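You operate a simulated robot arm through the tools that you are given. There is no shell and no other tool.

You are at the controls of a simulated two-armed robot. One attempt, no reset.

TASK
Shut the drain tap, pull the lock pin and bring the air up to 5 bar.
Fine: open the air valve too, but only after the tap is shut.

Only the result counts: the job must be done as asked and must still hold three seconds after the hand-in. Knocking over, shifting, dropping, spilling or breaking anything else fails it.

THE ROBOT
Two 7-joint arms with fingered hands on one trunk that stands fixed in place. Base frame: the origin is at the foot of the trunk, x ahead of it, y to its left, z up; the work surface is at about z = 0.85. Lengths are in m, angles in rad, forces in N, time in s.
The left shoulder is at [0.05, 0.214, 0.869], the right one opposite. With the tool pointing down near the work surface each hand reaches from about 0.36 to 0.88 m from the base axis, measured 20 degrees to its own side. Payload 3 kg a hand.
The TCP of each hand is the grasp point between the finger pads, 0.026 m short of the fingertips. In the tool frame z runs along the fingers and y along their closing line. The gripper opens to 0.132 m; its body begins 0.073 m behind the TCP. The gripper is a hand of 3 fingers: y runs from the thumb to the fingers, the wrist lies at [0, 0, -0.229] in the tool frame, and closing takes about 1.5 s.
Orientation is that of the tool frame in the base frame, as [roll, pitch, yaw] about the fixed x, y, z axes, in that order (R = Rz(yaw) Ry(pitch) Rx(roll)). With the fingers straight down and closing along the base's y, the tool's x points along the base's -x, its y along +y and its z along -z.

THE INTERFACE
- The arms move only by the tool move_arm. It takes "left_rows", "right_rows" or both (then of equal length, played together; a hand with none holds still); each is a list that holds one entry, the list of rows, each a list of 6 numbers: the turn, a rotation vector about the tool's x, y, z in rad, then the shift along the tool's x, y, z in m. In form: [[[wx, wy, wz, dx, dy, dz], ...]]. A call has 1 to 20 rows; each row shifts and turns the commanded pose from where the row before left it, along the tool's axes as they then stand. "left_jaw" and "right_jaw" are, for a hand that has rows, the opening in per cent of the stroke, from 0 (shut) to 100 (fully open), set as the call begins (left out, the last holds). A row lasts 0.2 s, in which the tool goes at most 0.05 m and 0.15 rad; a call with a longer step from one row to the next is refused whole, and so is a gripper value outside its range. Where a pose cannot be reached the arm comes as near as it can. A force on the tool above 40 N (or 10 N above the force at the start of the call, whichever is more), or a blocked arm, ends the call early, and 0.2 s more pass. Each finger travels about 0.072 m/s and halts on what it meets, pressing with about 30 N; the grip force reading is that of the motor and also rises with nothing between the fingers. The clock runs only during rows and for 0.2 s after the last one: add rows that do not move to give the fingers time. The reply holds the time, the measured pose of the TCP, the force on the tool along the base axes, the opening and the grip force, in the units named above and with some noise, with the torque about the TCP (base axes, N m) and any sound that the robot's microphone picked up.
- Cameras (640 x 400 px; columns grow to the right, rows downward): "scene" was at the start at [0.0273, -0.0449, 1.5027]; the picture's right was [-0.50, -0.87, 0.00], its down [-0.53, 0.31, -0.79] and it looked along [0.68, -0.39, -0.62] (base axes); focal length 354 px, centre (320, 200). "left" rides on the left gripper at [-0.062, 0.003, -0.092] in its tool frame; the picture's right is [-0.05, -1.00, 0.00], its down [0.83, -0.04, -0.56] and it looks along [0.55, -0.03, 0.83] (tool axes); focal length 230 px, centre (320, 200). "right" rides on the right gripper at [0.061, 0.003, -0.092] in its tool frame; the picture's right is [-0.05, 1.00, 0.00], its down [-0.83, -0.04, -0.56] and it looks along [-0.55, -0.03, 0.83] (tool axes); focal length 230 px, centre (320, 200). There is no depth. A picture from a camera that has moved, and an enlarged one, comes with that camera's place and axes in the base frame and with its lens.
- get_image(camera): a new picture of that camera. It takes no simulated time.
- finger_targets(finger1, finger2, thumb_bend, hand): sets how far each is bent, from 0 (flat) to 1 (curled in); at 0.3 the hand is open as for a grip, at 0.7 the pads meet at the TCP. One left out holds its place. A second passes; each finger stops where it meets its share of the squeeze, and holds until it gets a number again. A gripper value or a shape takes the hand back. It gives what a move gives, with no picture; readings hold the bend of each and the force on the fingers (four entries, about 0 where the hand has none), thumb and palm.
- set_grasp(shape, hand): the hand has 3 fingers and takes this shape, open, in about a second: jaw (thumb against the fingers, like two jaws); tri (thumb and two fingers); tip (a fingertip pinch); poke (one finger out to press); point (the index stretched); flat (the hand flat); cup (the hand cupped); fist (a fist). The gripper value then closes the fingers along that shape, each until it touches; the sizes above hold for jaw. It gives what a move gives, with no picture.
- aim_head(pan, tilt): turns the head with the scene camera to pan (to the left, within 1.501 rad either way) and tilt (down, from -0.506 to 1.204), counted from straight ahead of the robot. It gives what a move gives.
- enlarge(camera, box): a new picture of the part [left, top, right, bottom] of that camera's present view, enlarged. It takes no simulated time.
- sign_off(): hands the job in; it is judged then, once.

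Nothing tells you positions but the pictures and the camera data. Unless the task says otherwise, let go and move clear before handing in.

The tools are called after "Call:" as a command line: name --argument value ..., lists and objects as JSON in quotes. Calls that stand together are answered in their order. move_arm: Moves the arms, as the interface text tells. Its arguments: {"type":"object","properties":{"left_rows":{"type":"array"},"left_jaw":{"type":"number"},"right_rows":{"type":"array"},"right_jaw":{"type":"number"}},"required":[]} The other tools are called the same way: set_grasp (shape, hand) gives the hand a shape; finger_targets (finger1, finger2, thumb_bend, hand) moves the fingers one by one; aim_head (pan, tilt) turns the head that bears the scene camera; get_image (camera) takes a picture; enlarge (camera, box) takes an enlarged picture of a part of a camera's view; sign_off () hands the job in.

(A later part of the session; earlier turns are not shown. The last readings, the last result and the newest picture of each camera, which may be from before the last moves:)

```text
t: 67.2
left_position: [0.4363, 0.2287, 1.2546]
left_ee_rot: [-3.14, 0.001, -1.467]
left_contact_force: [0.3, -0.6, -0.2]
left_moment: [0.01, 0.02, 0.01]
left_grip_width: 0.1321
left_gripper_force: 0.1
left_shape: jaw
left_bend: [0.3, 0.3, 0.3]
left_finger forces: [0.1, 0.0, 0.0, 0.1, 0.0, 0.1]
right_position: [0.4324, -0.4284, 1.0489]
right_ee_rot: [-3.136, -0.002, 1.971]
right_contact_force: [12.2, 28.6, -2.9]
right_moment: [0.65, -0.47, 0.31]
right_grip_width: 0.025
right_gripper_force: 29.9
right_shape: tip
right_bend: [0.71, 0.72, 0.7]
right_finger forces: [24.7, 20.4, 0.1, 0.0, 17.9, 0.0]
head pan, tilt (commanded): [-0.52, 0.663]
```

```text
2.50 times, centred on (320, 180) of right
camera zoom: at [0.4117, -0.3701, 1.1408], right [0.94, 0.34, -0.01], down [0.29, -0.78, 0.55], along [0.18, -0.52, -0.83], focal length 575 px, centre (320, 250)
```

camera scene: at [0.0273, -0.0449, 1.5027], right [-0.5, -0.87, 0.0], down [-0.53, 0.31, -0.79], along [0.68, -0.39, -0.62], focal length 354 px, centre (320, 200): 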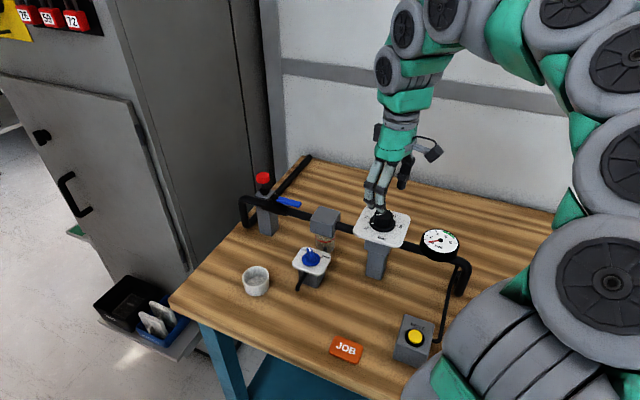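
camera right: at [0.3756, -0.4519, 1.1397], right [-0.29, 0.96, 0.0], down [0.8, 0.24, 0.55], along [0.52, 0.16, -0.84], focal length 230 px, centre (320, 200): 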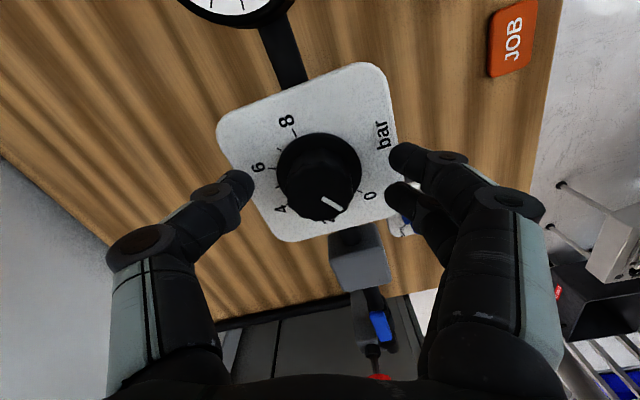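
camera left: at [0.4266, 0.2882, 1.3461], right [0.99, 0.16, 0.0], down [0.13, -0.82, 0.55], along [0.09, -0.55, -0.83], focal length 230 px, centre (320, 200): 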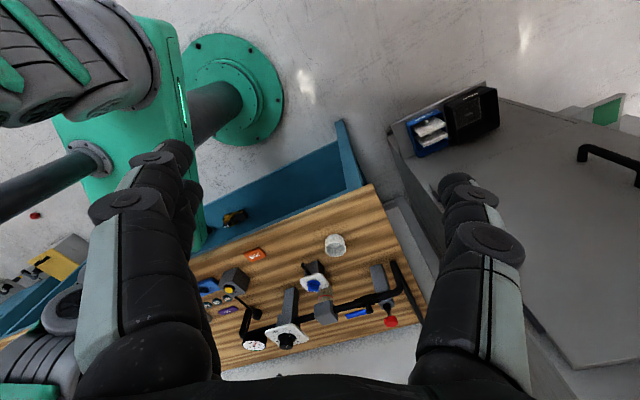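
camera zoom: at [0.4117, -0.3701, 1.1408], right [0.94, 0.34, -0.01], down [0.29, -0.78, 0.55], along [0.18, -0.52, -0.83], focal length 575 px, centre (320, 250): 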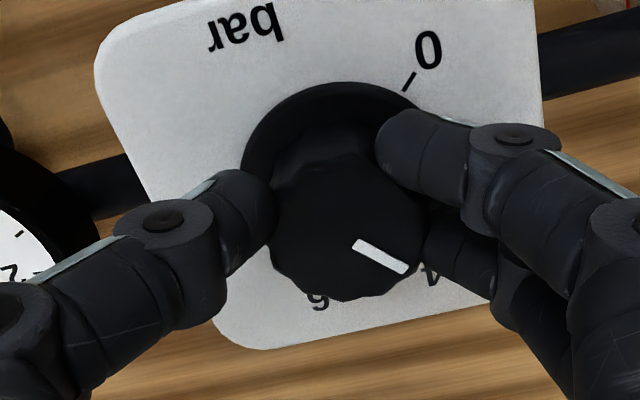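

The gauge is at about 3.5 bar. The side load is around 30 N, so I'll let go, check that the setting holds, and regrip centred.

Call:
move_arm --right_rows '[[[0, 0, 0, 0, 0, 0], [0, 0, 0, 0, 0, 0], [0, 0, 0, 0, 0, 0], [0, 0, 0, 0, 0, 0]]]' --right_jaw 55

Call:
enlarge --camera "scene" --box '[400, 210, 480, 270]'

Call:
enlarge --camera "right" --box '[220, 100, 420, 260]'

```text
t: 68.2
left_position: [0.4365, 0.2274, 1.2549]
left_ee_rot: [3.14, 0.001, -1.465]
left_contact_force: [0.5, -0.2, 0.6]
left_moment: [0.0, -0.02, 0.03]
left_grip_width: 0.1323
left_gripper_force: 0.1
left_shape: jaw
left_bend: [0.3, 0.3, 0.3]
left_finger forces: [0.0, 0.0, 0.0, 0.1, 0.1, 0.0]
right_position: [0.4318, -0.4309, 1.0481]
right_ee_rot: [-3.136, -0.003, 1.971]
right_contact_force: [0.5, -0.3, 0.4]
right_moment: [0.04, 0.02, -0.02]
right_grip_width: 0.0718
right_gripper_force: 0.1
right_shape: tip
right_bend: [0.72, 0.72, 0.7]
right_finger forces: [0.0, 0.0, 0.1, 0.0, 0.0, 0.0]
head pan, tilt (commanded): [-0.52, 0.663]
```

```text
6.67 times, centred on (440, 240) of scene
camera zoom: at [0.0273, -0.0449, 1.5027], right [-0.5, -0.87, 0.0], down [-0.53, 0.31, -0.79], along [0.68, -0.39, -0.62], focal length 2356 px, centre (-480, -67)
```

zoom: 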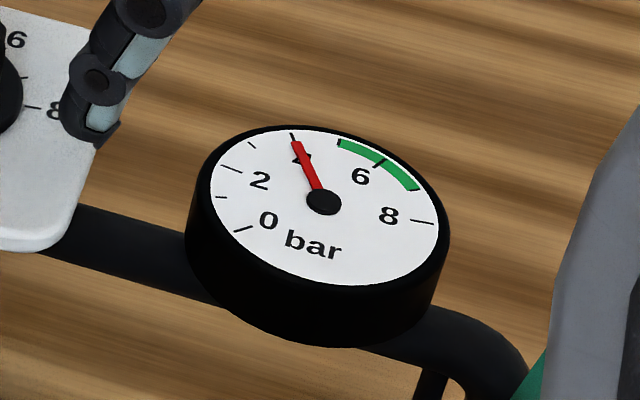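

```text
2.50 times, centred on (320, 180) of right
camera zoom: at [0.4108, -0.3715, 1.1405], right [0.94, 0.34, -0.01], down [0.29, -0.78, 0.55], along [0.18, -0.52, -0.83], focal length 575 px, centre (320, 250)
```

zoom: 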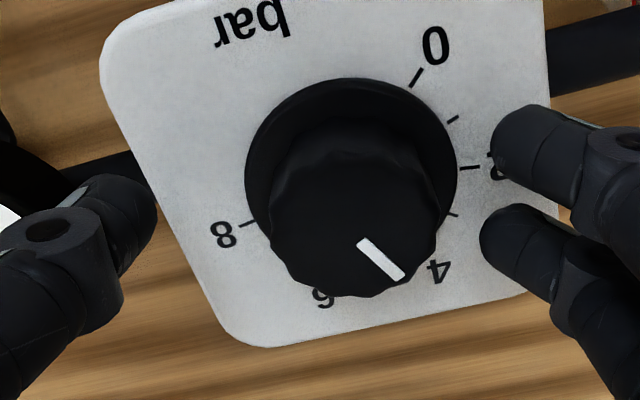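

After letting go, the needle climbed on to about 3.9, so the gauge lags. I'll wait two seconds to see where it settles.

Call:
move_arm --right_rows '[[[0, 0, 0, 0, 0, 0], [0, 0, 0, 0, 0, 0], [0, 0, 0, 0, 0, 0], [0, 0, 0, 0, 0, 0], [0, 0, 0, 0, 0, 0], [0, 0, 0, 0, 0, 0], [0, 0, 0, 0, 0, 0], [0, 0, 0, 0, 0, 0], [0, 0, 0, 0, 0, 0], [0, 0, 0, 0, 0, 0]]]' --right_jaw 55

Call:
enlarge --camera "scene" --box '[415, 220, 465, 260]'

Call:
enlarge --camera "left" --box '[235, 325, 285, 360]'

```text
t: 70.4
left_position: [0.436, 0.2283, 1.254]
left_ee_rot: [3.141, 0.001, -1.467]
left_contact_force: [-0.7, -0.2, -0.4]
left_moment: [-0.03, 0.02, -0.02]
left_grip_width: 0.132
left_gripper_force: 0.1
left_shape: jaw
left_bend: [0.3, 0.3, 0.3]
left_finger forces: [0.0, 0.1, 0.0, 0.0, 0.0, 0.0]
right_position: [0.4333, -0.4293, 1.0488]
right_ee_rot: [-3.136, -0.003, 1.971]
right_contact_force: [-0.4, -0.2, -0.1]
right_moment: [-0.02, -0.01, 0.02]
right_grip_width: 0.0721
right_gripper_force: 0.1
right_shape: tip
right_bend: [0.72, 0.72, 0.7]
right_finger forces: [0.1, 0.0, 0.1, 0.0, 0.0, 0.0]
head pan, tilt (commanded): [-0.52, 0.663]
```

```text
10.00 times, centred on (440, 240) of scene
camera zoom: at [0.0273, -0.0449, 1.5027], right [-0.5, -0.87, 0.0], down [-0.53, 0.31, -0.79], along [0.68, -0.39, -0.62], focal length 3534 px, centre (-880, -200)
```

zoom: 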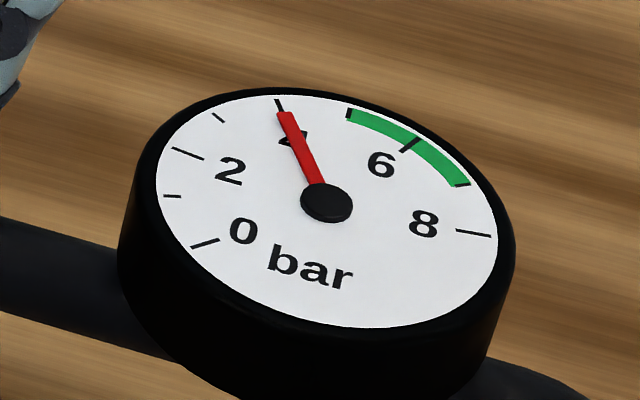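

```text
11.43 times, centred on (260, 342) of left
camera zoom: at [0.4266, 0.2882, 1.346], right [0.99, 0.16, 0.0], down [0.13, -0.82, 0.56], along [0.09, -0.55, -0.83], focal length 2629 px, centre (1006, -1429)
```

zoom: 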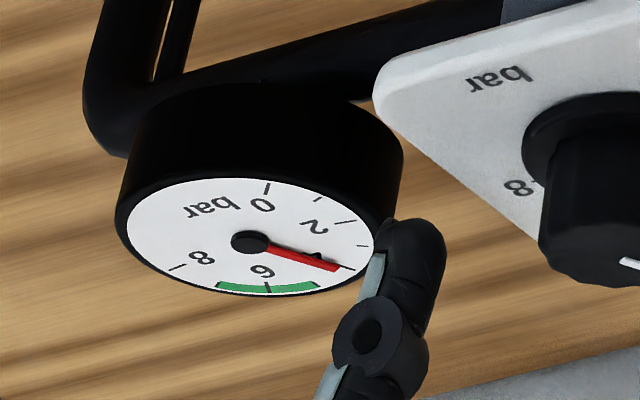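

The gauge settles at 4.0 bar, about 25° of knob per bar. The hand has drifted about 6 mm off the knob's axis, so I'll re-centre, swing back to yaw ≈ 145°, and check.

Call:
move_arm --right_rows '[[[0, 0, 0, -0.0005, 0.006, 0], [0, 0, -0.11, 0, 0, 0], [0, 0, -0.11, 0, 0, 0], [0, 0, -0.11, 0, 0, 0], [0, 0, -0.11, 0, 0, 0], [0, 0, -0.11, 0, 0, 0], [0, 0, 0, 0, 0, 0]]]' --right_jaw 55

Call:
enlarge --camera "right" --box '[220, 100, 420, 260]'

Call:
enlarge --camera "scene" --box '[415, 220, 465, 260]'

```text
t: 72.0
left_position: [0.4357, 0.2283, 1.2544]
left_ee_rot: [3.141, 0.0, -1.468]
left_contact_force: [-0.6, 0.0, 0.5]
left_moment: [0.04, 0.03, 0.0]
left_grip_width: 0.1317
left_gripper_force: 0.0
left_shape: jaw
left_bend: [0.3, 0.3, 0.3]
left_finger forces: [0.0, 0.0, 0.0, 0.0, 0.1, 0.0]
right_position: [0.4388, -0.4268, 1.0491]
right_ee_rot: [-3.138, -0.008, 2.524]
right_contact_force: [-0.4, -0.1, 0.1]
right_moment: [0.0, -0.02, 0.05]
right_grip_width: 0.0719
right_gripper_force: 0.0
right_shape: tip
right_bend: [0.72, 0.72, 0.7]
right_finger forces: [0.0, 0.1, 0.0, 0.0, 0.0, 0.1]
head pan, tilt (commanded): [-0.52, 0.663]
```

```text
2.50 times, centred on (320, 180) of right
camera zoom: at [0.3896, -0.3889, 1.141], right [0.62, 0.78, 0.0], down [0.66, -0.52, 0.55], along [0.43, -0.34, -0.84], focal length 575 px, centre (320, 250)
```

zoom: 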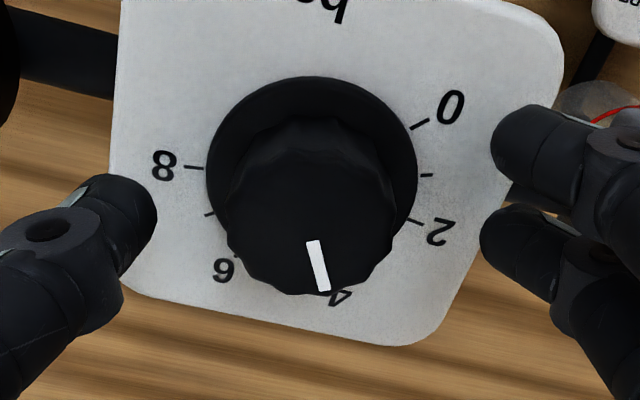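

```text
10.00 times, centred on (440, 240) of scene
camera zoom: at [0.0273, -0.0449, 1.5027], right [-0.5, -0.87, 0.0], down [-0.53, 0.31, -0.79], along [0.68, -0.39, -0.62], focal length 3534 px, centre (-880, -200)
```

zoom: 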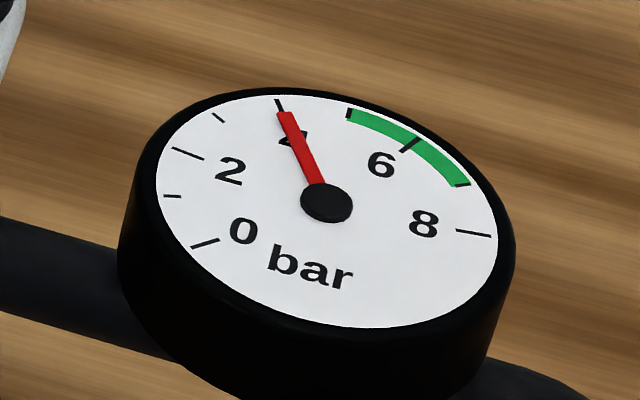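

The pointer and gauge both show 4.0. I'll shift 2.4 mm to centre, then grip again.

Call:
move_arm --right_rows '[[[0, 0, 0, 0, -0.0024, 0], [0, 0, 0, 0, 0, 0]]]' --right_jaw 55

Call:
move_arm --right_rows '[[[0, 0, 0, 0, 0, 0], [0, 0, 0, 0, 0, 0], [0, 0, 0, 0, 0, 0], [0, 0, 0, 0, 0, 0], [0, 0, 0, 0, 0, 0], [0, 0, 0, 0, 0, 0]]]' --right_jaw 0

Call:
enlarge --camera "scene" --box '[415, 220, 465, 260]'

Call:
enlarge --camera "right" --box '[220, 100, 420, 260]'

```text
t: 72.6
left_position: [0.4358, 0.2285, 1.2538]
left_ee_rot: [-3.142, 0.001, -1.466]
left_contact_force: [1.0, -0.4, -0.4]
left_moment: [0.02, 0.03, 0.0]
left_grip_width: 0.1319
left_gripper_force: 0.0
left_shape: jaw
left_bend: [0.3, 0.3, 0.3]
left_finger forces: [0.0, 0.1, 0.0, 0.1, 0.0, 0.1]
right_position: [0.4374, -0.43, 1.0499]
right_ee_rot: [-3.137, -0.006, 2.52]
right_contact_force: [-0.9, 0.2, 0.3]
right_moment: [0.04, 0.0, 0.01]
right_grip_width: 0.0717
right_gripper_force: 0.1
right_shape: tip
right_bend: [0.72, 0.72, 0.7]
right_finger forces: [0.0, 0.1, 0.1, 0.0, 0.1, 0.0]
head pan, tilt (commanded): [-0.52, 0.663]
```

```text
t: 74.0
left_position: [0.4363, 0.2276, 1.2552]
left_ee_rot: [3.141, 0.001, -1.466]
left_contact_force: [0.2, -0.6, 0.6]
left_moment: [0.02, -0.01, -0.02]
left_grip_width: 0.132
left_gripper_force: 0.0
left_shape: jaw
left_bend: [0.3, 0.3, 0.3]
left_finger forces: [0.0, 0.0, 0.0, 0.0, 0.0, 0.0]
right_position: [0.4366, -0.4285, 1.048]
right_ee_rot: [-3.138, -0.009, 2.521]
right_contact_force: [-5.8, 3.4, -4.9]
right_moment: [0.07, 0.12, -0.01]
right_grip_width: 0.0271
right_gripper_force: 29.6
right_shape: tip
right_bend: [0.72, 0.73, 0.7]
right_finger forces: [14.1, 13.6, 0.0, 0.0, 25.9, 0.0]
head pan, tilt (commanded): [-0.52, 0.663]
```

```text
10.00 times, centred on (440, 240) of scene
camera zoom: at [0.0272, -0.0449, 1.5027], right [-0.5, -0.87, 0.0], down [-0.53, 0.31, -0.79], along [0.68, -0.39, -0.62], focal length 3534 px, centre (-880, -200)
```

zoom: 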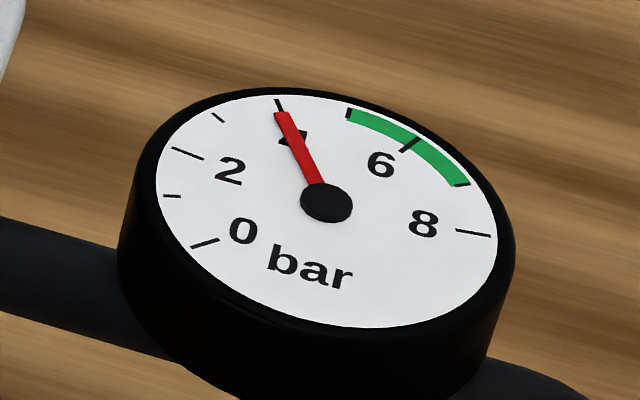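

```text
2.50 times, centred on (320, 180) of right
camera zoom: at [0.3877, -0.3908, 1.1412], right [0.62, 0.78, 0.0], down [0.66, -0.52, 0.55], along [0.43, -0.34, -0.84], focal length 575 px, centre (320, 250)
```

zoom: 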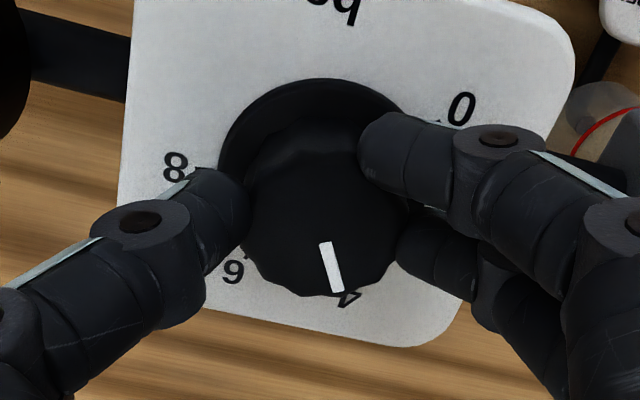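

The grip is balanced and the gauge still near 4. I'll turn about 20° clockwise, then wait for the needle to settle.

Call:
move_arm --right_rows '[[[0, 0, 0.072, 0, 0, 0], [0, 0, 0.072, 0, 0, 0], [0, 0, 0.072, 0, 0, 0], [0, 0, 0.072, 0, 0, 0], [0, 0, 0.072, 0, 0, 0], [0, 0, 0, 0, 0, 0], [0, 0, 0, 0, 0, 0], [0, 0, 0, 0, 0, 0], [0, 0, 0, 0, 0, 0], [0, 0, 0, 0, 0, 0], [0, 0, 0, 0, 0, 0], [0, 0, 0, 0, 0, 0], [0, 0, 0, 0, 0, 0], [0, 0, 0, 0, 0, 0], [0, 0, 0, 0, 0, 0]]]' --right_jaw 0

Call:
enlarge --camera "scene" --box '[415, 220, 465, 260]'

Call:
enlarge --camera "right" --box '[220, 100, 420, 260]'

```text
t: 77.2
left_position: [0.4369, 0.2277, 1.2559]
left_ee_rot: [3.142, -0.001, -1.465]
left_contact_force: [0.9, 0.3, 0.1]
left_moment: [-0.02, -0.01, 0.0]
left_grip_width: 0.1319
left_gripper_force: 0.0
left_shape: jaw
left_bend: [0.3, 0.3, 0.3]
left_finger forces: [0.0, 0.0, 0.0, 0.1, 0.0, 0.0]
right_position: [0.4369, -0.43, 1.0499]
right_ee_rot: [-3.135, -0.006, 2.162]
right_contact_force: [-3.2, 24.2, -10.4]
right_moment: [0.54, -0.04, 0.11]
right_grip_width: 0.0259
right_gripper_force: 30.4
right_shape: tip
right_bend: [0.72, 0.73, 0.7]
right_finger forces: [23.5, 16.1, 0.0, 0.0, 24.3, 0.0]
head pan, tilt (commanded): [-0.52, 0.663]
```

```text
10.00 times, centred on (440, 240) of scene
camera zoom: at [0.0273, -0.0445, 1.5027], right [-0.5, -0.87, 0.0], down [-0.53, 0.31, -0.79], along [0.68, -0.39, -0.62], focal length 3534 px, centre (-880, -200)
```

zoom: 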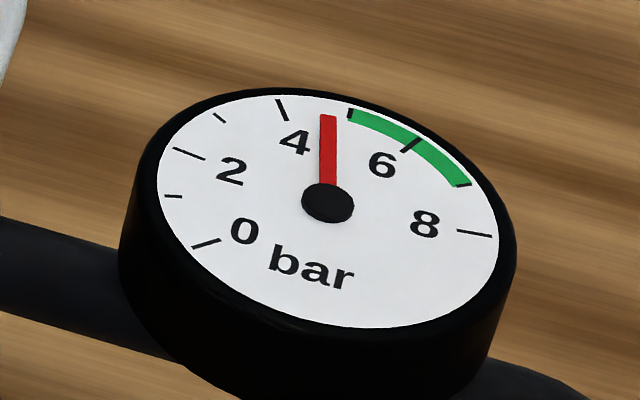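

```text
2.50 times, centred on (320, 180) of right
camera zoom: at [0.4044, -0.3763, 1.1416], right [0.86, 0.51, -0.01], down [0.43, -0.72, 0.55], along [0.28, -0.48, -0.83], focal length 575 px, centre (320, 250)
```

zoom: 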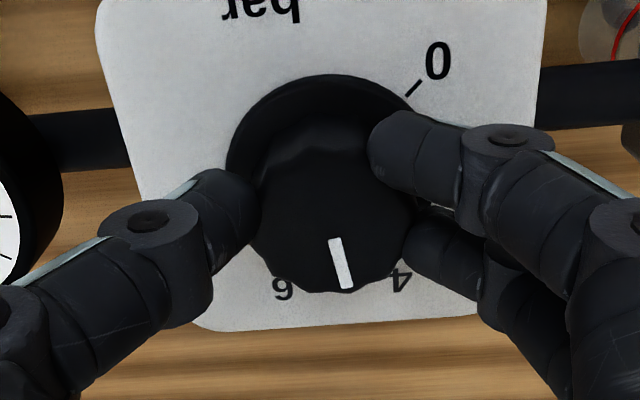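

The needle settles near 4.7. I'll add about 5° and wait again, creeping up so as not to overshoot.

Call:
move_arm --right_rows '[[[0, 0, 0.045, 0, 0, 0], [0, 0, 0.045, 0, 0, 0], [0, 0, 0, 0, 0, 0], [0, 0, 0, 0, 0, 0], [0, 0, 0, 0, 0, 0], [0, 0, 0, 0, 0, 0], [0, 0, 0, 0, 0, 0], [0, 0, 0, 0, 0, 0], [0, 0, 0, 0, 0, 0], [0, 0, 0, 0, 0, 0], [0, 0, 0, 0, 0, 0], [0, 0, 0, 0, 0, 0]]]' --right_jaw 0

Call:
enlarge --camera "scene" --box '[415, 220, 465, 260]'

```text
t: 79.8
left_position: [0.4362, 0.2275, 1.2546]
left_ee_rot: [3.141, -0.002, -1.466]
left_contact_force: [0.0, -0.3, 0.0]
left_moment: [0.0, -0.02, -0.02]
left_grip_width: 0.1321
left_gripper_force: 0.1
left_shape: jaw
left_bend: [0.3, 0.3, 0.3]
left_finger forces: [0.0, 0.0, 0.0, 0.0, 0.0, 0.1]
right_position: [0.4367, -0.4308, 1.0506]
right_ee_rot: [-3.135, -0.005, 2.069]
right_contact_force: [-1.7, 28.0, -12.5]
right_moment: [0.6, -0.12, 0.11]
right_grip_width: 0.0258
right_gripper_force: 30.0
right_shape: tip
right_bend: [0.72, 0.73, 0.7]
right_finger forces: [24.4, 16.2, 0.1, 0.0, 23.8, 0.0]
head pan, tilt (commanded): [-0.52, 0.663]
```

```text
10.00 times, centred on (440, 240) of scene
camera zoom: at [0.0274, -0.0445, 1.5027], right [-0.5, -0.87, 0.0], down [-0.53, 0.31, -0.79], along [0.68, -0.39, -0.62], focal length 3534 px, centre (-880, -200)
```

zoom: 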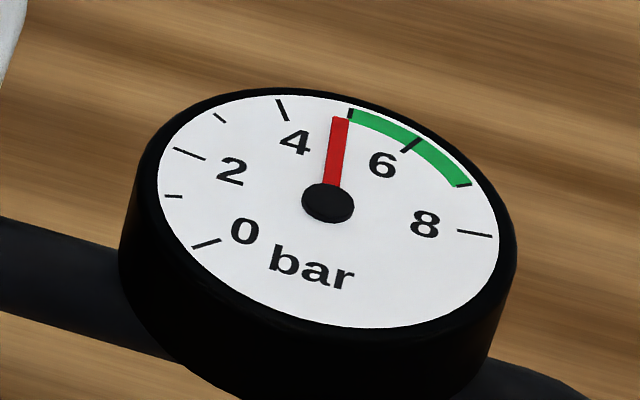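

The needle reads about 4.9, just short of the 5 tick where the green band starts. I'll add about 2.5° and let it settle.

Call:
move_arm --right_rows '[[[0, 0, 0.045, 0, 0, 0], [0, 0, 0, 0, 0, 0], [0, 0, 0, 0, 0, 0], [0, 0, 0, 0, 0, 0], [0, 0, 0, 0, 0, 0], [0, 0, 0, 0, 0, 0], [0, 0, 0, 0, 0, 0], [0, 0, 0, 0, 0, 0], [0, 0, 0, 0, 0, 0], [0, 0, 0, 0, 0, 0], [0, 0, 0, 0, 0, 0], [0, 0, 0, 0, 0, 0]]]' --right_jaw 0

Call:
enlarge --camera "scene" --box '[415, 220, 465, 260]'

Call:
enlarge --camera "left" --box '[240, 325, 280, 355]'

```text
t: 82.4
left_position: [0.4353, 0.2284, 1.2539]
left_ee_rot: [-3.142, 0.002, -1.466]
left_contact_force: [-0.3, -0.6, -0.2]
left_moment: [0.0, 0.03, -0.03]
left_grip_width: 0.1318
left_gripper_force: 0.1
left_shape: jaw
left_bend: [0.3, 0.3, 0.3]
left_finger forces: [0.0, 0.0, 0.1, 0.0, 0.0, 0.0]
right_position: [0.4361, -0.4293, 1.05]
right_ee_rot: [-3.135, -0.006, 2.024]
right_contact_force: [-0.3, 32.6, -11.6]
right_moment: [0.7, -0.18, 0.16]
right_grip_width: 0.0261
right_gripper_force: 29.9
right_shape: tip
right_bend: [0.72, 0.73, 0.7]
right_finger forces: [26.8, 16.3, 0.1, 0.0, 23.5, 0.0]
head pan, tilt (commanded): [-0.52, 0.663]
```

```text
10.00 times, centred on (440, 240) of scene
camera zoom: at [0.0274, -0.0444, 1.5027], right [-0.5, -0.87, 0.0], down [-0.53, 0.31, -0.79], along [0.68, -0.39, -0.62], focal length 3534 px, centre (-880, -200)
```

zoom: 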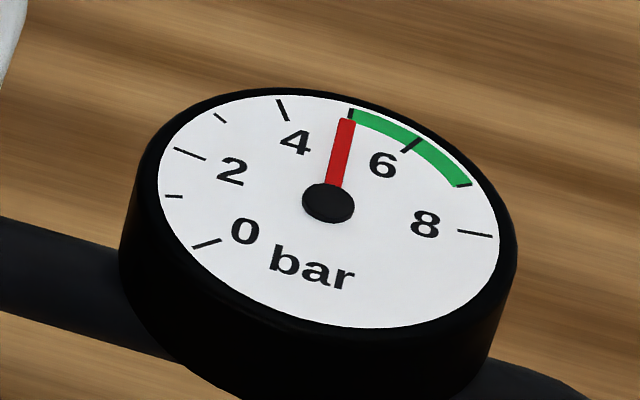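

```text
13.33 times, centred on (260, 340) of left
camera zoom: at [0.4267, 0.2887, 1.3459], right [0.99, 0.16, 0.0], down [0.13, -0.82, 0.56], along [0.09, -0.55, -0.83], focal length 3068 px, centre (1120, -1667)
```

zoom: 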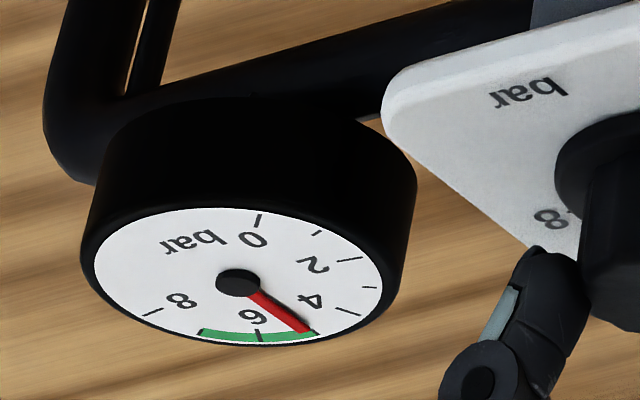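

The needle now lines up with the 5 tick in the scene view. I'll release the knob and see whether it holds.

Call:
move_arm --right_rows '[[[0, 0, 0, 0, 0, 0], [0, 0, 0, 0, 0, 0], [0, 0, 0, 0, 0, 0], [0, 0, 0, 0, 0, 0], [0, 0, 0, 0, 0, 0], [0, 0, 0, 0, 0, 0], [0, 0, 0, 0, 0, 0], [0, 0, 0, 0, 0, 0], [0, 0, 0, 0, 0, 0], [0, 0, 0, 0, 0, 0], [0, 0, 0, 0, 0, 0], [0, 0, 0, 0, 0, 0]]]' --right_jaw 55

Call:
enlarge --camera "scene" --box '[415, 220, 465, 260]'

Call:
enlarge --camera "left" --box '[240, 325, 280, 355]'

Call:
enlarge --camera "right" --box '[220, 100, 420, 260]'

```text
t: 85.0
left_position: [0.4353, 0.2287, 1.2556]
left_ee_rot: [3.142, -0.001, -1.467]
left_contact_force: [-0.8, -0.4, -0.5]
left_moment: [0.01, 0.03, -0.01]
left_grip_width: 0.1319
left_gripper_force: 0.0
left_shape: jaw
left_bend: [0.3, 0.3, 0.3]
left_finger forces: [0.0, 0.0, 0.0, 0.0, 0.0, 0.0]
right_position: [0.4368, -0.4301, 1.0494]
right_ee_rot: [-3.137, -0.005, 2.024]
right_contact_force: [0.5, 0.1, -0.9]
right_moment: [0.05, 0.0, -0.01]
right_grip_width: 0.072
right_gripper_force: 0.0
right_shape: tip
right_bend: [0.72, 0.72, 0.7]
right_finger forces: [0.1, 0.0, 0.0, 0.0, 0.0, 0.1]
head pan, tilt (commanded): [-0.52, 0.663]
```

```text
10.00 times, centred on (440, 240) of scene
camera zoom: at [0.0273, -0.0449, 1.5027], right [-0.5, -0.87, 0.0], down [-0.53, 0.31, -0.79], along [0.68, -0.39, -0.62], focal length 3534 px, centre (-880, -200)
```

zoom: 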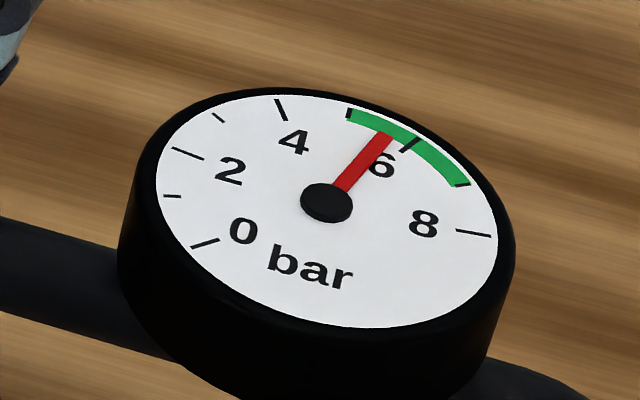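

```text
13.33 times, centred on (260, 340) of left
camera zoom: at [0.4266, 0.2882, 1.3461], right [0.99, 0.16, 0.0], down [0.13, -0.82, 0.55], along [0.09, -0.55, -0.83], focal length 3068 px, centre (1120, -1667)
```

zoom: 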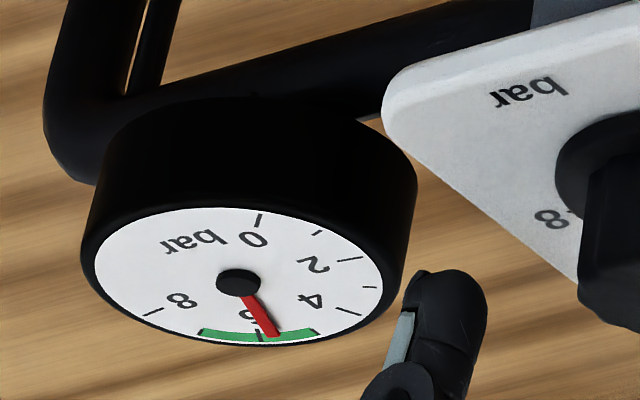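

```text
2.50 times, centred on (320, 180) of right
camera zoom: at [0.4114, -0.3736, 1.1417], right [0.92, 0.39, -0.01], down [0.33, -0.77, 0.55], along [0.21, -0.51, -0.83], focal length 575 px, centre (320, 250)
```

zoom: 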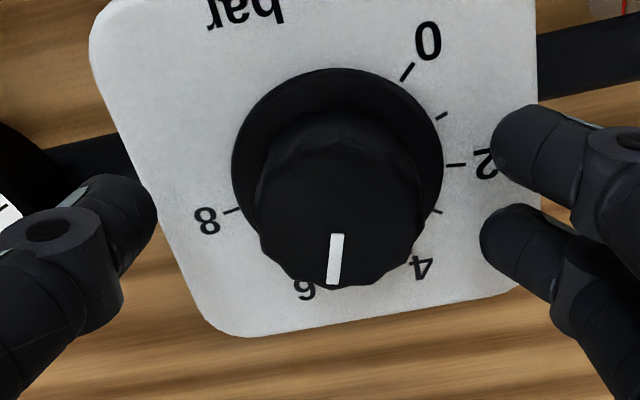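

Letting go made the knob spring forward: the needle is now near 5.7. The hand was about 5 mm off the knob's true axis, near (0.4407, -0.4333), and twist stored in the fingers did it. I'll re-centre with open fingers and re-read.

Call:
move_arm --right_rows '[[[0, 0, 0, -0.0048, 0.003, 0], [0, 0, 0, 0, 0, 0], [0, 0, 0, 0, 0, 0], [0, 0, 0, 0, 0, 0], [0, 0, 0, 0, 0, 0], [0, 0, 0, 0, 0, 0]]]' --right_jaw 55

Call:
enlarge --camera "scene" --box '[415, 220, 465, 260]'

Call:
enlarge --camera "right" --box '[220, 100, 420, 260]'

Call:
enlarge --camera "scene" --box '[340, 170, 440, 260]'

```text
t: 86.4
left_position: [0.4367, 0.2272, 1.2543]
left_ee_rot: [-3.14, 0.0, -1.466]
left_contact_force: [0.2, -0.2, 0.3]
left_moment: [-0.03, -0.02, -0.01]
left_grip_width: 0.1321
left_gripper_force: 0.0
left_shape: jaw
left_bend: [0.3, 0.3, 0.3]
left_finger forces: [0.1, 0.1, 0.0, 0.0, 0.1, 0.1]
right_position: [0.4407, -0.4332, 1.0501]
right_ee_rot: [-3.135, -0.005, 2.025]
right_contact_force: [-0.1, -1.0, -0.7]
right_moment: [0.03, 0.0, -0.04]
right_grip_width: 0.072
right_gripper_force: 0.0
right_shape: tip
right_bend: [0.72, 0.72, 0.7]
right_finger forces: [0.1, 0.0, 0.0, 0.0, 0.1, 0.0]
head pan, tilt (commanded): [-0.52, 0.663]
```

```text
10.00 times, centred on (440, 240) of scene
camera zoom: at [0.0273, -0.0449, 1.5027], right [-0.5, -0.87, 0.0], down [-0.53, 0.31, -0.79], along [0.68, -0.39, -0.62], focal length 3534 px, centre (-880, -200)
```

zoom: 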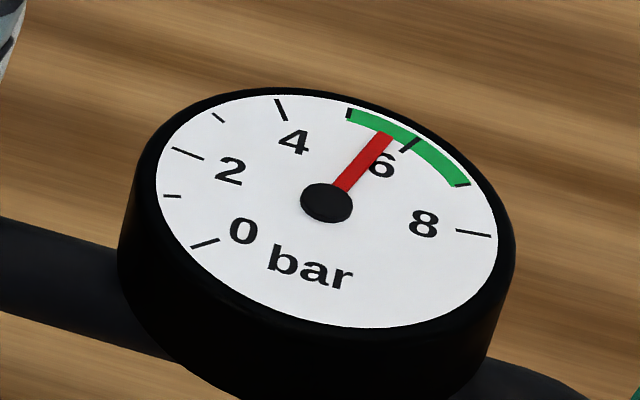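

```text
2.50 times, centred on (320, 180) of right
camera zoom: at [0.4161, -0.3764, 1.1416], right [0.92, 0.39, -0.01], down [0.33, -0.77, 0.55], along [0.21, -0.51, -0.83], focal length 575 px, centre (320, 250)
```

zoom: 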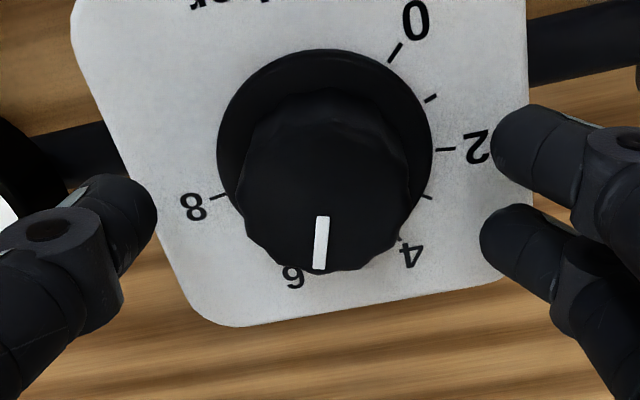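

```text
4.44 times, centred on (390, 215) of scene
camera zoom: at [0.0273, -0.0449, 1.5027], right [-0.5, -0.87, 0.0], down [-0.53, 0.31, -0.79], along [0.68, -0.39, -0.62], focal length 1571 px, centre (9, 133)
```

zoom: 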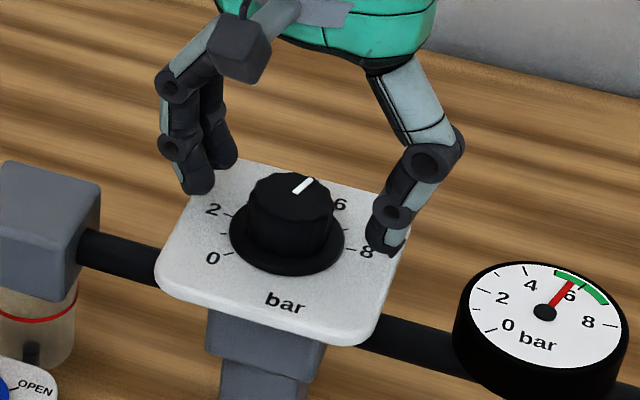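

The gauge is steady at about 5.7. Comparing views at different yaws shows the knob top sits lower than I took it (about 1.03), so I was gripping only its rim. I'll lower 12 mm for a proper hold.

Call:
move_arm --right_rows '[[[0, 0, 0, 0, 0, 0.006], [0, 0, 0, 0, 0, 0.006], [0, 0, 0, 0, 0, 0]]]' --right_jaw 55

Call:
enlarge --camera "right" --box '[220, 100, 420, 260]'

Call:
enlarge --camera "scene" --box '[340, 170, 440, 260]'

```text
t: 87.2
left_position: [0.4363, 0.2288, 1.2542]
left_ee_rot: [-3.142, -0.001, -1.468]
left_contact_force: [-0.2, -0.2, 0.1]
left_moment: [0.01, -0.03, 0.04]
left_grip_width: 0.1317
left_gripper_force: 0.1
left_shape: jaw
left_bend: [0.3, 0.3, 0.3]
left_finger forces: [0.0, 0.1, 0.0, 0.0, 0.0, 0.0]
right_position: [0.4417, -0.4319, 1.0377]
right_ee_rot: [-3.135, -0.004, 2.024]
right_contact_force: [-0.5, 0.4, -0.1]
right_moment: [-0.02, 0.01, 0.03]
right_grip_width: 0.0721
right_gripper_force: 0.1
right_shape: tip
right_bend: [0.72, 0.72, 0.7]
right_finger forces: [0.0, 0.1, 0.0, 0.1, 0.0, 0.0]
head pan, tilt (commanded): [-0.52, 0.663]
```

```text
2.50 times, centred on (320, 180) of right
camera zoom: at [0.4164, -0.375, 1.1292], right [0.92, 0.39, -0.01], down [0.33, -0.77, 0.55], along [0.21, -0.51, -0.83], focal length 575 px, centre (320, 250)
```

zoom: 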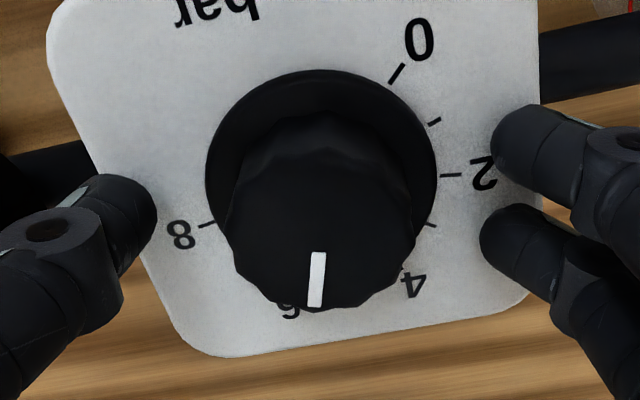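

```text
4.44 times, centred on (390, 215) of scene
camera zoom: at [0.0273, -0.0449, 1.5027], right [-0.5, -0.87, 0.0], down [-0.53, 0.31, -0.79], along [0.68, -0.39, -0.62], focal length 1571 px, centre (9, 133)
```

zoom: 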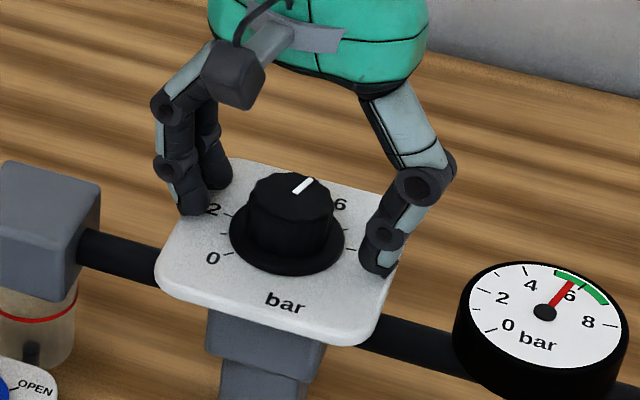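

The knob is now well centred and deeper in the hand. I'll close on it and see whether closing shifts the reading.

Call:
move_arm --right_rows '[[[0, 0, 0, 0, 0, 0], [0, 0, 0, 0, 0, 0], [0, 0, 0, 0, 0, 0], [0, 0, 0, 0, 0, 0], [0, 0, 0, 0, 0, 0], [0, 0, 0, 0, 0, 0], [0, 0, 0, 0, 0, 0], [0, 0, 0, 0, 0, 0]]]' --right_jaw 0

Call:
enlarge --camera "scene" --box '[415, 220, 465, 260]'

Call:
enlarge --camera "right" --box '[220, 100, 420, 260]'

```text
t: 89.0
left_position: [0.4376, 0.2286, 1.2549]
left_ee_rot: [3.141, 0.0, -1.465]
left_contact_force: [-0.2, 0.2, -1.1]
left_moment: [0.03, -0.01, 0.02]
left_grip_width: 0.132
left_gripper_force: 0.1
left_shape: jaw
left_bend: [0.3, 0.3, 0.3]
left_finger forces: [0.1, 0.0, 0.1, 0.0, 0.0, 0.0]
right_position: [0.4411, -0.4319, 1.0366]
right_ee_rot: [-3.134, -0.003, 2.025]
right_contact_force: [2.1, -1.9, 0.8]
right_moment: [0.15, -0.39, -0.01]
right_grip_width: 0.0347
right_gripper_force: 30.6
right_shape: tip
right_bend: [0.73, 0.73, 0.7]
right_finger forces: [14.1, 15.1, 0.0, 0.1, 25.8, 0.1]
head pan, tilt (commanded): [-0.52, 0.663]
```

```text
10.00 times, centred on (440, 240) of scene
camera zoom: at [0.0273, -0.0449, 1.5027], right [-0.5, -0.87, 0.0], down [-0.53, 0.31, -0.79], along [0.68, -0.39, -0.62], focal length 3534 px, centre (-880, -200)
```

zoom: 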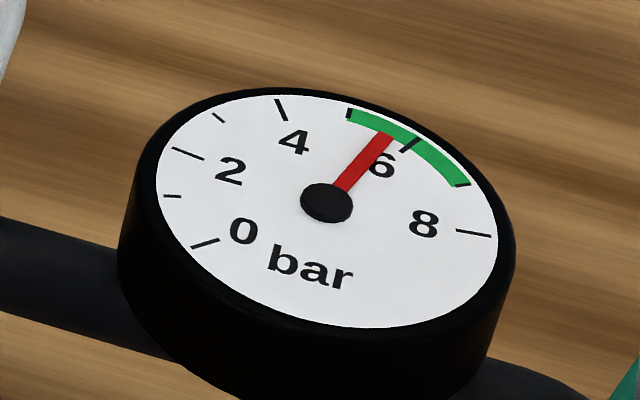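

```text
2.50 times, centred on (320, 180) of right
camera zoom: at [0.4165, -0.375, 1.1292], right [0.92, 0.39, -0.01], down [0.33, -0.77, 0.55], along [0.21, -0.51, -0.83], focal length 575 px, centre (320, 250)
```

zoom: 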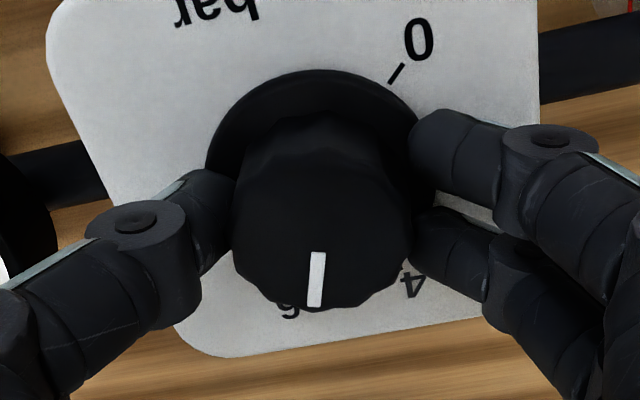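

The grip is now full-diameter with almost no side load, and the reading didn't move. I'll turn back counter-clockwise about 15° and see whether the pressure comes down.

Call:
move_arm --right_rows '[[[0, 0, -0.065, 0, 0, 0], [0, 0, -0.065, 0, 0, 0], [0, 0, -0.065, 0, 0, 0], [0, 0, -0.065, 0, 0, 0], [0, 0, 0, 0, 0, 0], [0, 0, 0, 0, 0, 0], [0, 0, 0, 0, 0, 0], [0, 0, 0, 0, 0, 0], [0, 0, 0, 0, 0, 0], [0, 0, 0, 0, 0, 0], [0, 0, 0, 0, 0, 0], [0, 0, 0, 0, 0, 0], [0, 0, 0, 0, 0, 0], [0, 0, 0, 0, 0, 0]]]' --right_jaw 0

Call:
enlarge --camera "scene" --box '[415, 220, 465, 260]'

Call:
enlarge --camera "right" --box '[220, 100, 420, 260]'

```text
t: 92.0
left_position: [0.4357, 0.2279, 1.2549]
left_ee_rot: [3.141, 0.0, -1.466]
left_contact_force: [-0.2, 0.0, 0.9]
left_moment: [-0.03, 0.0, 0.02]
left_grip_width: 0.1319
left_gripper_force: 0.0
left_shape: jaw
left_bend: [0.3, 0.3, 0.3]
left_finger forces: [0.1, 0.0, 0.0, 0.0, 0.0, 0.0]
right_position: [0.4405, -0.433, 1.0368]
right_ee_rot: [-3.135, -0.005, 2.283]
right_contact_force: [1.5, 9.2, 17.4]
right_moment: [0.64, -0.63, 0.01]
right_grip_width: 0.0345
right_gripper_force: 29.9
right_shape: tip
right_bend: [0.73, 0.73, 0.7]
right_finger forces: [19.0, 20.1, 0.0, 0.1, 25.6, 0.0]
head pan, tilt (commanded): [-0.52, 0.663]
```

```text
10.00 times, centred on (440, 240) of scene
camera zoom: at [0.0272, -0.0446, 1.5027], right [-0.5, -0.87, 0.0], down [-0.53, 0.31, -0.79], along [0.68, -0.39, -0.62], focal length 3534 px, centre (-880, -200)
```

zoom: 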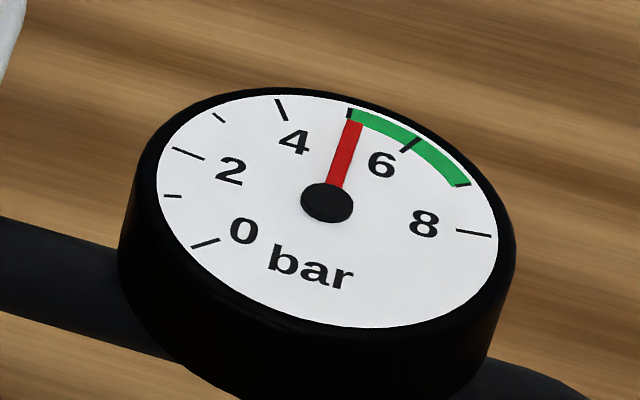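

```text
2.50 times, centred on (320, 180) of right
camera zoom: at [0.4023, -0.3837, 1.129], right [0.79, 0.61, -0.01], down [0.52, -0.66, 0.55], along [0.33, -0.44, -0.83], focal length 575 px, centre (320, 250)
```

zoom: 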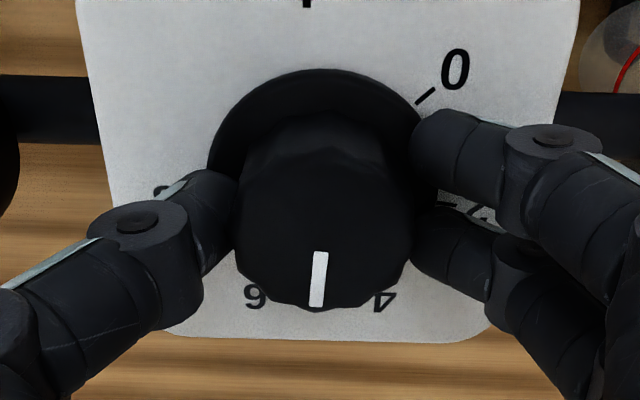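

The pressure follows down: now about 5.15. I'll back off another 2.5–3° and let it settle.

Call:
move_arm --right_rows '[[[0, 0, -0.05, 0, 0, 0], [0, 0, 0, 0, 0, 0], [0, 0, 0, 0, 0, 0], [0, 0, 0, 0, 0, 0], [0, 0, 0, 0, 0, 0], [0, 0, 0, 0, 0, 0], [0, 0, 0, 0, 0, 0], [0, 0, 0, 0, 0, 0], [0, 0, 0, 0, 0, 0], [0, 0, 0, 0, 0, 0], [0, 0, 0, 0, 0, 0]]]' --right_jaw 0

Call:
enlarge --camera "scene" --box '[415, 220, 465, 260]'

Call:
enlarge --camera "left" --box '[240, 325, 280, 355]'

```text
t: 94.4
left_position: [0.436, 0.229, 1.2548]
left_ee_rot: [3.14, -0.001, -1.467]
left_contact_force: [0.1, -0.3, -0.1]
left_moment: [0.03, 0.03, 0.02]
left_grip_width: 0.1319
left_gripper_force: 0.1
left_shape: jaw
left_bend: [0.3, 0.3, 0.3]
left_finger forces: [0.1, 0.1, 0.0, 0.0, 0.0, 0.0]
right_position: [0.4413, -0.4338, 1.0372]
right_ee_rot: [-3.137, -0.007, 2.335]
right_contact_force: [-8.4, 15.3, 17.2]
right_moment: [0.77, -0.32, 0.05]
right_grip_width: 0.0344
right_gripper_force: 30.0
right_shape: tip
right_bend: [0.73, 0.74, 0.7]
right_finger forces: [20.4, 19.0, 0.1, 0.0, 27.0, 0.0]
head pan, tilt (commanded): [-0.52, 0.663]
```

```text
10.00 times, centred on (440, 240) of scene
camera zoom: at [0.027, -0.0445, 1.5027], right [-0.5, -0.87, 0.0], down [-0.53, 0.31, -0.79], along [0.68, -0.39, -0.62], focal length 3534 px, centre (-880, -200)
```

zoom: 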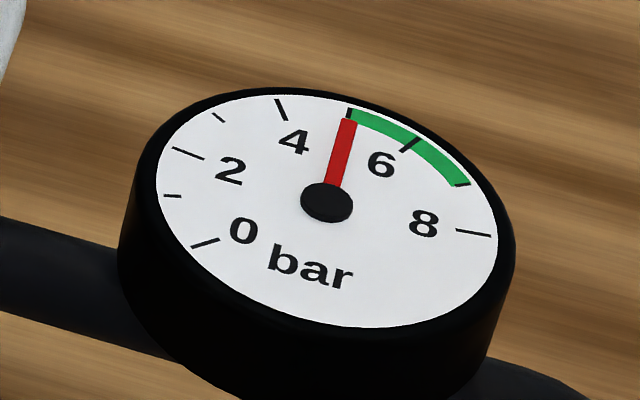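

```text
13.33 times, centred on (260, 340) of left
camera zoom: at [0.4264, 0.2886, 1.346], right [0.99, 0.16, 0.0], down [0.13, -0.82, 0.56], along [0.09, -0.55, -0.83], focal length 3068 px, centre (1120, -1667)
```

zoom: 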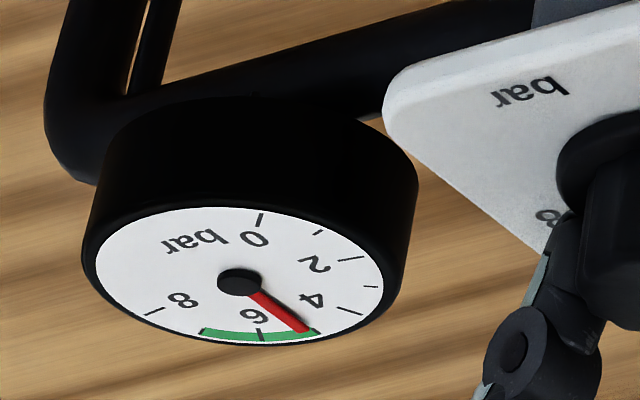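

The gauge reads 5.0 in both views. Before releasing I'll ease the remaining side and vertical loads so the knob doesn't move when I let go.

Call:
move_arm --right_rows '[[[0, 0, 0, 0.001, 0.0003, -0.001], [0, 0, 0, 0, 0, 0], [0, 0, 0, 0, 0, 0], [0, 0, 0, 0, 0, 0]]]' --right_jaw 0

Call:
enlarge --camera "scene" --box '[415, 220, 465, 260]'

```text
t: 95.4
left_position: [0.4353, 0.2282, 1.254]
left_ee_rot: [-3.14, -0.002, -1.467]
left_contact_force: [0.0, -0.2, 0.4]
left_moment: [-0.02, 0.0, 0.0]
left_grip_width: 0.1318
left_gripper_force: 0.1
left_shape: jaw
left_bend: [0.3, 0.3, 0.3]
left_finger forces: [0.0, 0.0, 0.0, 0.1, 0.1, 0.1]
right_position: [0.4414, -0.4327, 1.0376]
right_ee_rot: [-3.137, -0.006, 2.335]
right_contact_force: [-5.1, 2.0, -7.0]
right_moment: [0.22, -0.03, -0.02]
right_grip_width: 0.0339
right_gripper_force: 30.2
right_shape: tip
right_bend: [0.73, 0.73, 0.7]
right_finger forces: [14.9, 15.2, 0.1, 0.1, 28.6, 0.0]
head pan, tilt (commanded): [-0.52, 0.663]
```

```text
10.00 times, centred on (440, 240) of scene
camera zoom: at [0.0272, -0.0449, 1.5027], right [-0.5, -0.87, 0.0], down [-0.53, 0.31, -0.79], along [0.68, -0.39, -0.62], focal length 3534 px, centre (-880, -200)
```

zoom: 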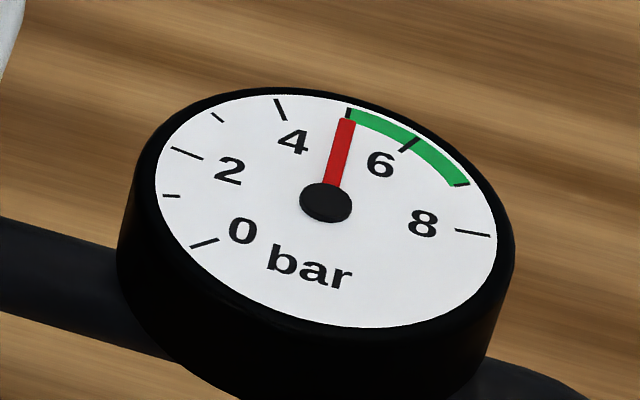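

The loads are small now and the gauge still reads 5.0. I'll open the fingers and wait.

Call:
move_arm --right_rows '[[[0, 0, 0, 0, 0, 0], [0, 0, 0, 0, 0, 0], [0, 0, 0, 0, 0, 0], [0, 0, 0, 0, 0, 0], [0, 0, 0, 0, 0, 0], [0, 0, 0, 0, 0, 0], [0, 0, 0, 0, 0, 0], [0, 0, 0, 0, 0, 0], [0, 0, 0, 0, 0, 0], [0, 0, 0, 0, 0, 0], [0, 0, 0, 0, 0, 0], [0, 0, 0, 0, 0, 0], [0, 0, 0, 0, 0, 0], [0, 0, 0, 0, 0, 0], [0, 0, 0, 0, 0, 0]]]' --right_jaw 55

Call:
enlarge --camera "scene" --box '[415, 220, 465, 260]'

Call:
enlarge --camera "left" --box '[240, 325, 280, 355]'

Call:
enlarge --camera "right" --box '[220, 100, 420, 260]'

```text
t: 98.6
left_position: [0.4367, 0.2288, 1.2543]
left_ee_rot: [3.14, 0.001, -1.467]
left_contact_force: [0.8, 0.5, -0.3]
left_moment: [-0.03, -0.01, 0.0]
left_grip_width: 0.1319
left_gripper_force: 0.1
left_shape: jaw
left_bend: [0.3, 0.3, 0.3]
left_finger forces: [0.0, 0.1, 0.0, 0.0, 0.0, 0.1]
right_position: [0.4416, -0.4321, 1.0391]
right_ee_rot: [-3.137, -0.006, 2.333]
right_contact_force: [0.2, 0.1, -0.6]
right_moment: [-0.01, 0.01, 0.0]
right_grip_width: 0.0721
right_gripper_force: 0.2
right_shape: tip
right_bend: [0.72, 0.72, 0.7]
right_finger forces: [0.1, 0.0, 0.0, 0.0, 0.1, 0.0]
head pan, tilt (commanded): [-0.52, 0.663]
```

```text
10.00 times, centred on (440, 240) of scene
camera zoom: at [0.0273, -0.0449, 1.5027], right [-0.5, -0.87, 0.0], down [-0.53, 0.31, -0.79], along [0.68, -0.39, -0.62], focal length 3534 px, centre (-880, -200)
```

zoom: 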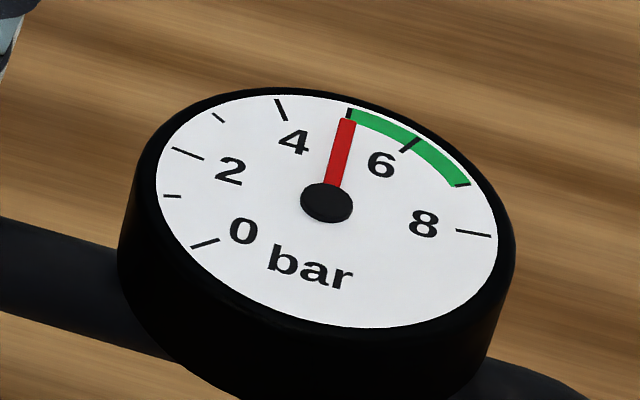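

```text
13.33 times, centred on (260, 340) of left
camera zoom: at [0.4267, 0.2882, 1.3461], right [0.99, 0.16, 0.0], down [0.13, -0.82, 0.55], along [0.09, -0.55, -0.83], focal length 3068 px, centre (1120, -1667)
```

zoom: 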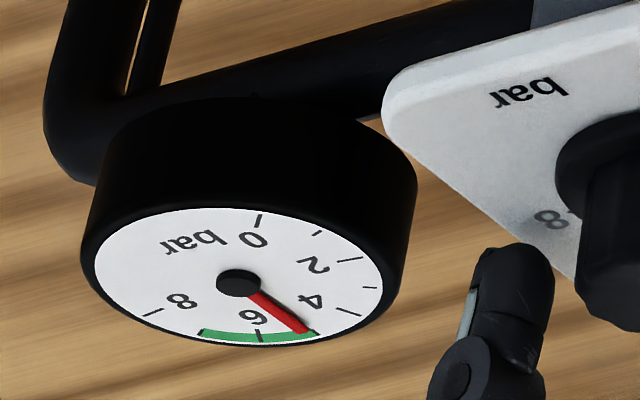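

```text
2.50 times, centred on (320, 180) of right
camera zoom: at [0.4007, -0.3853, 1.1296], right [0.76, 0.65, -0.01], down [0.55, -0.63, 0.55], along [0.36, -0.42, -0.83], focal length 575 px, centre (320, 250)
```

zoom: 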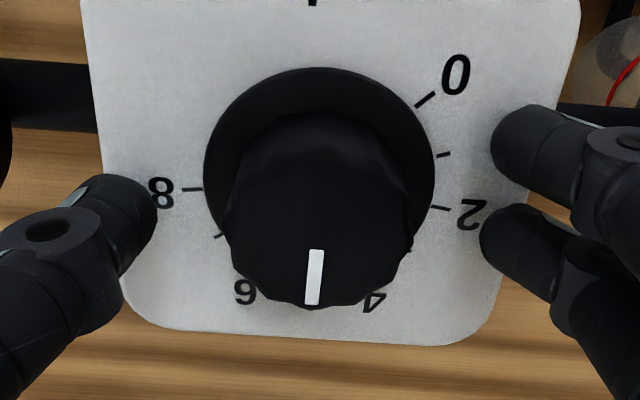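

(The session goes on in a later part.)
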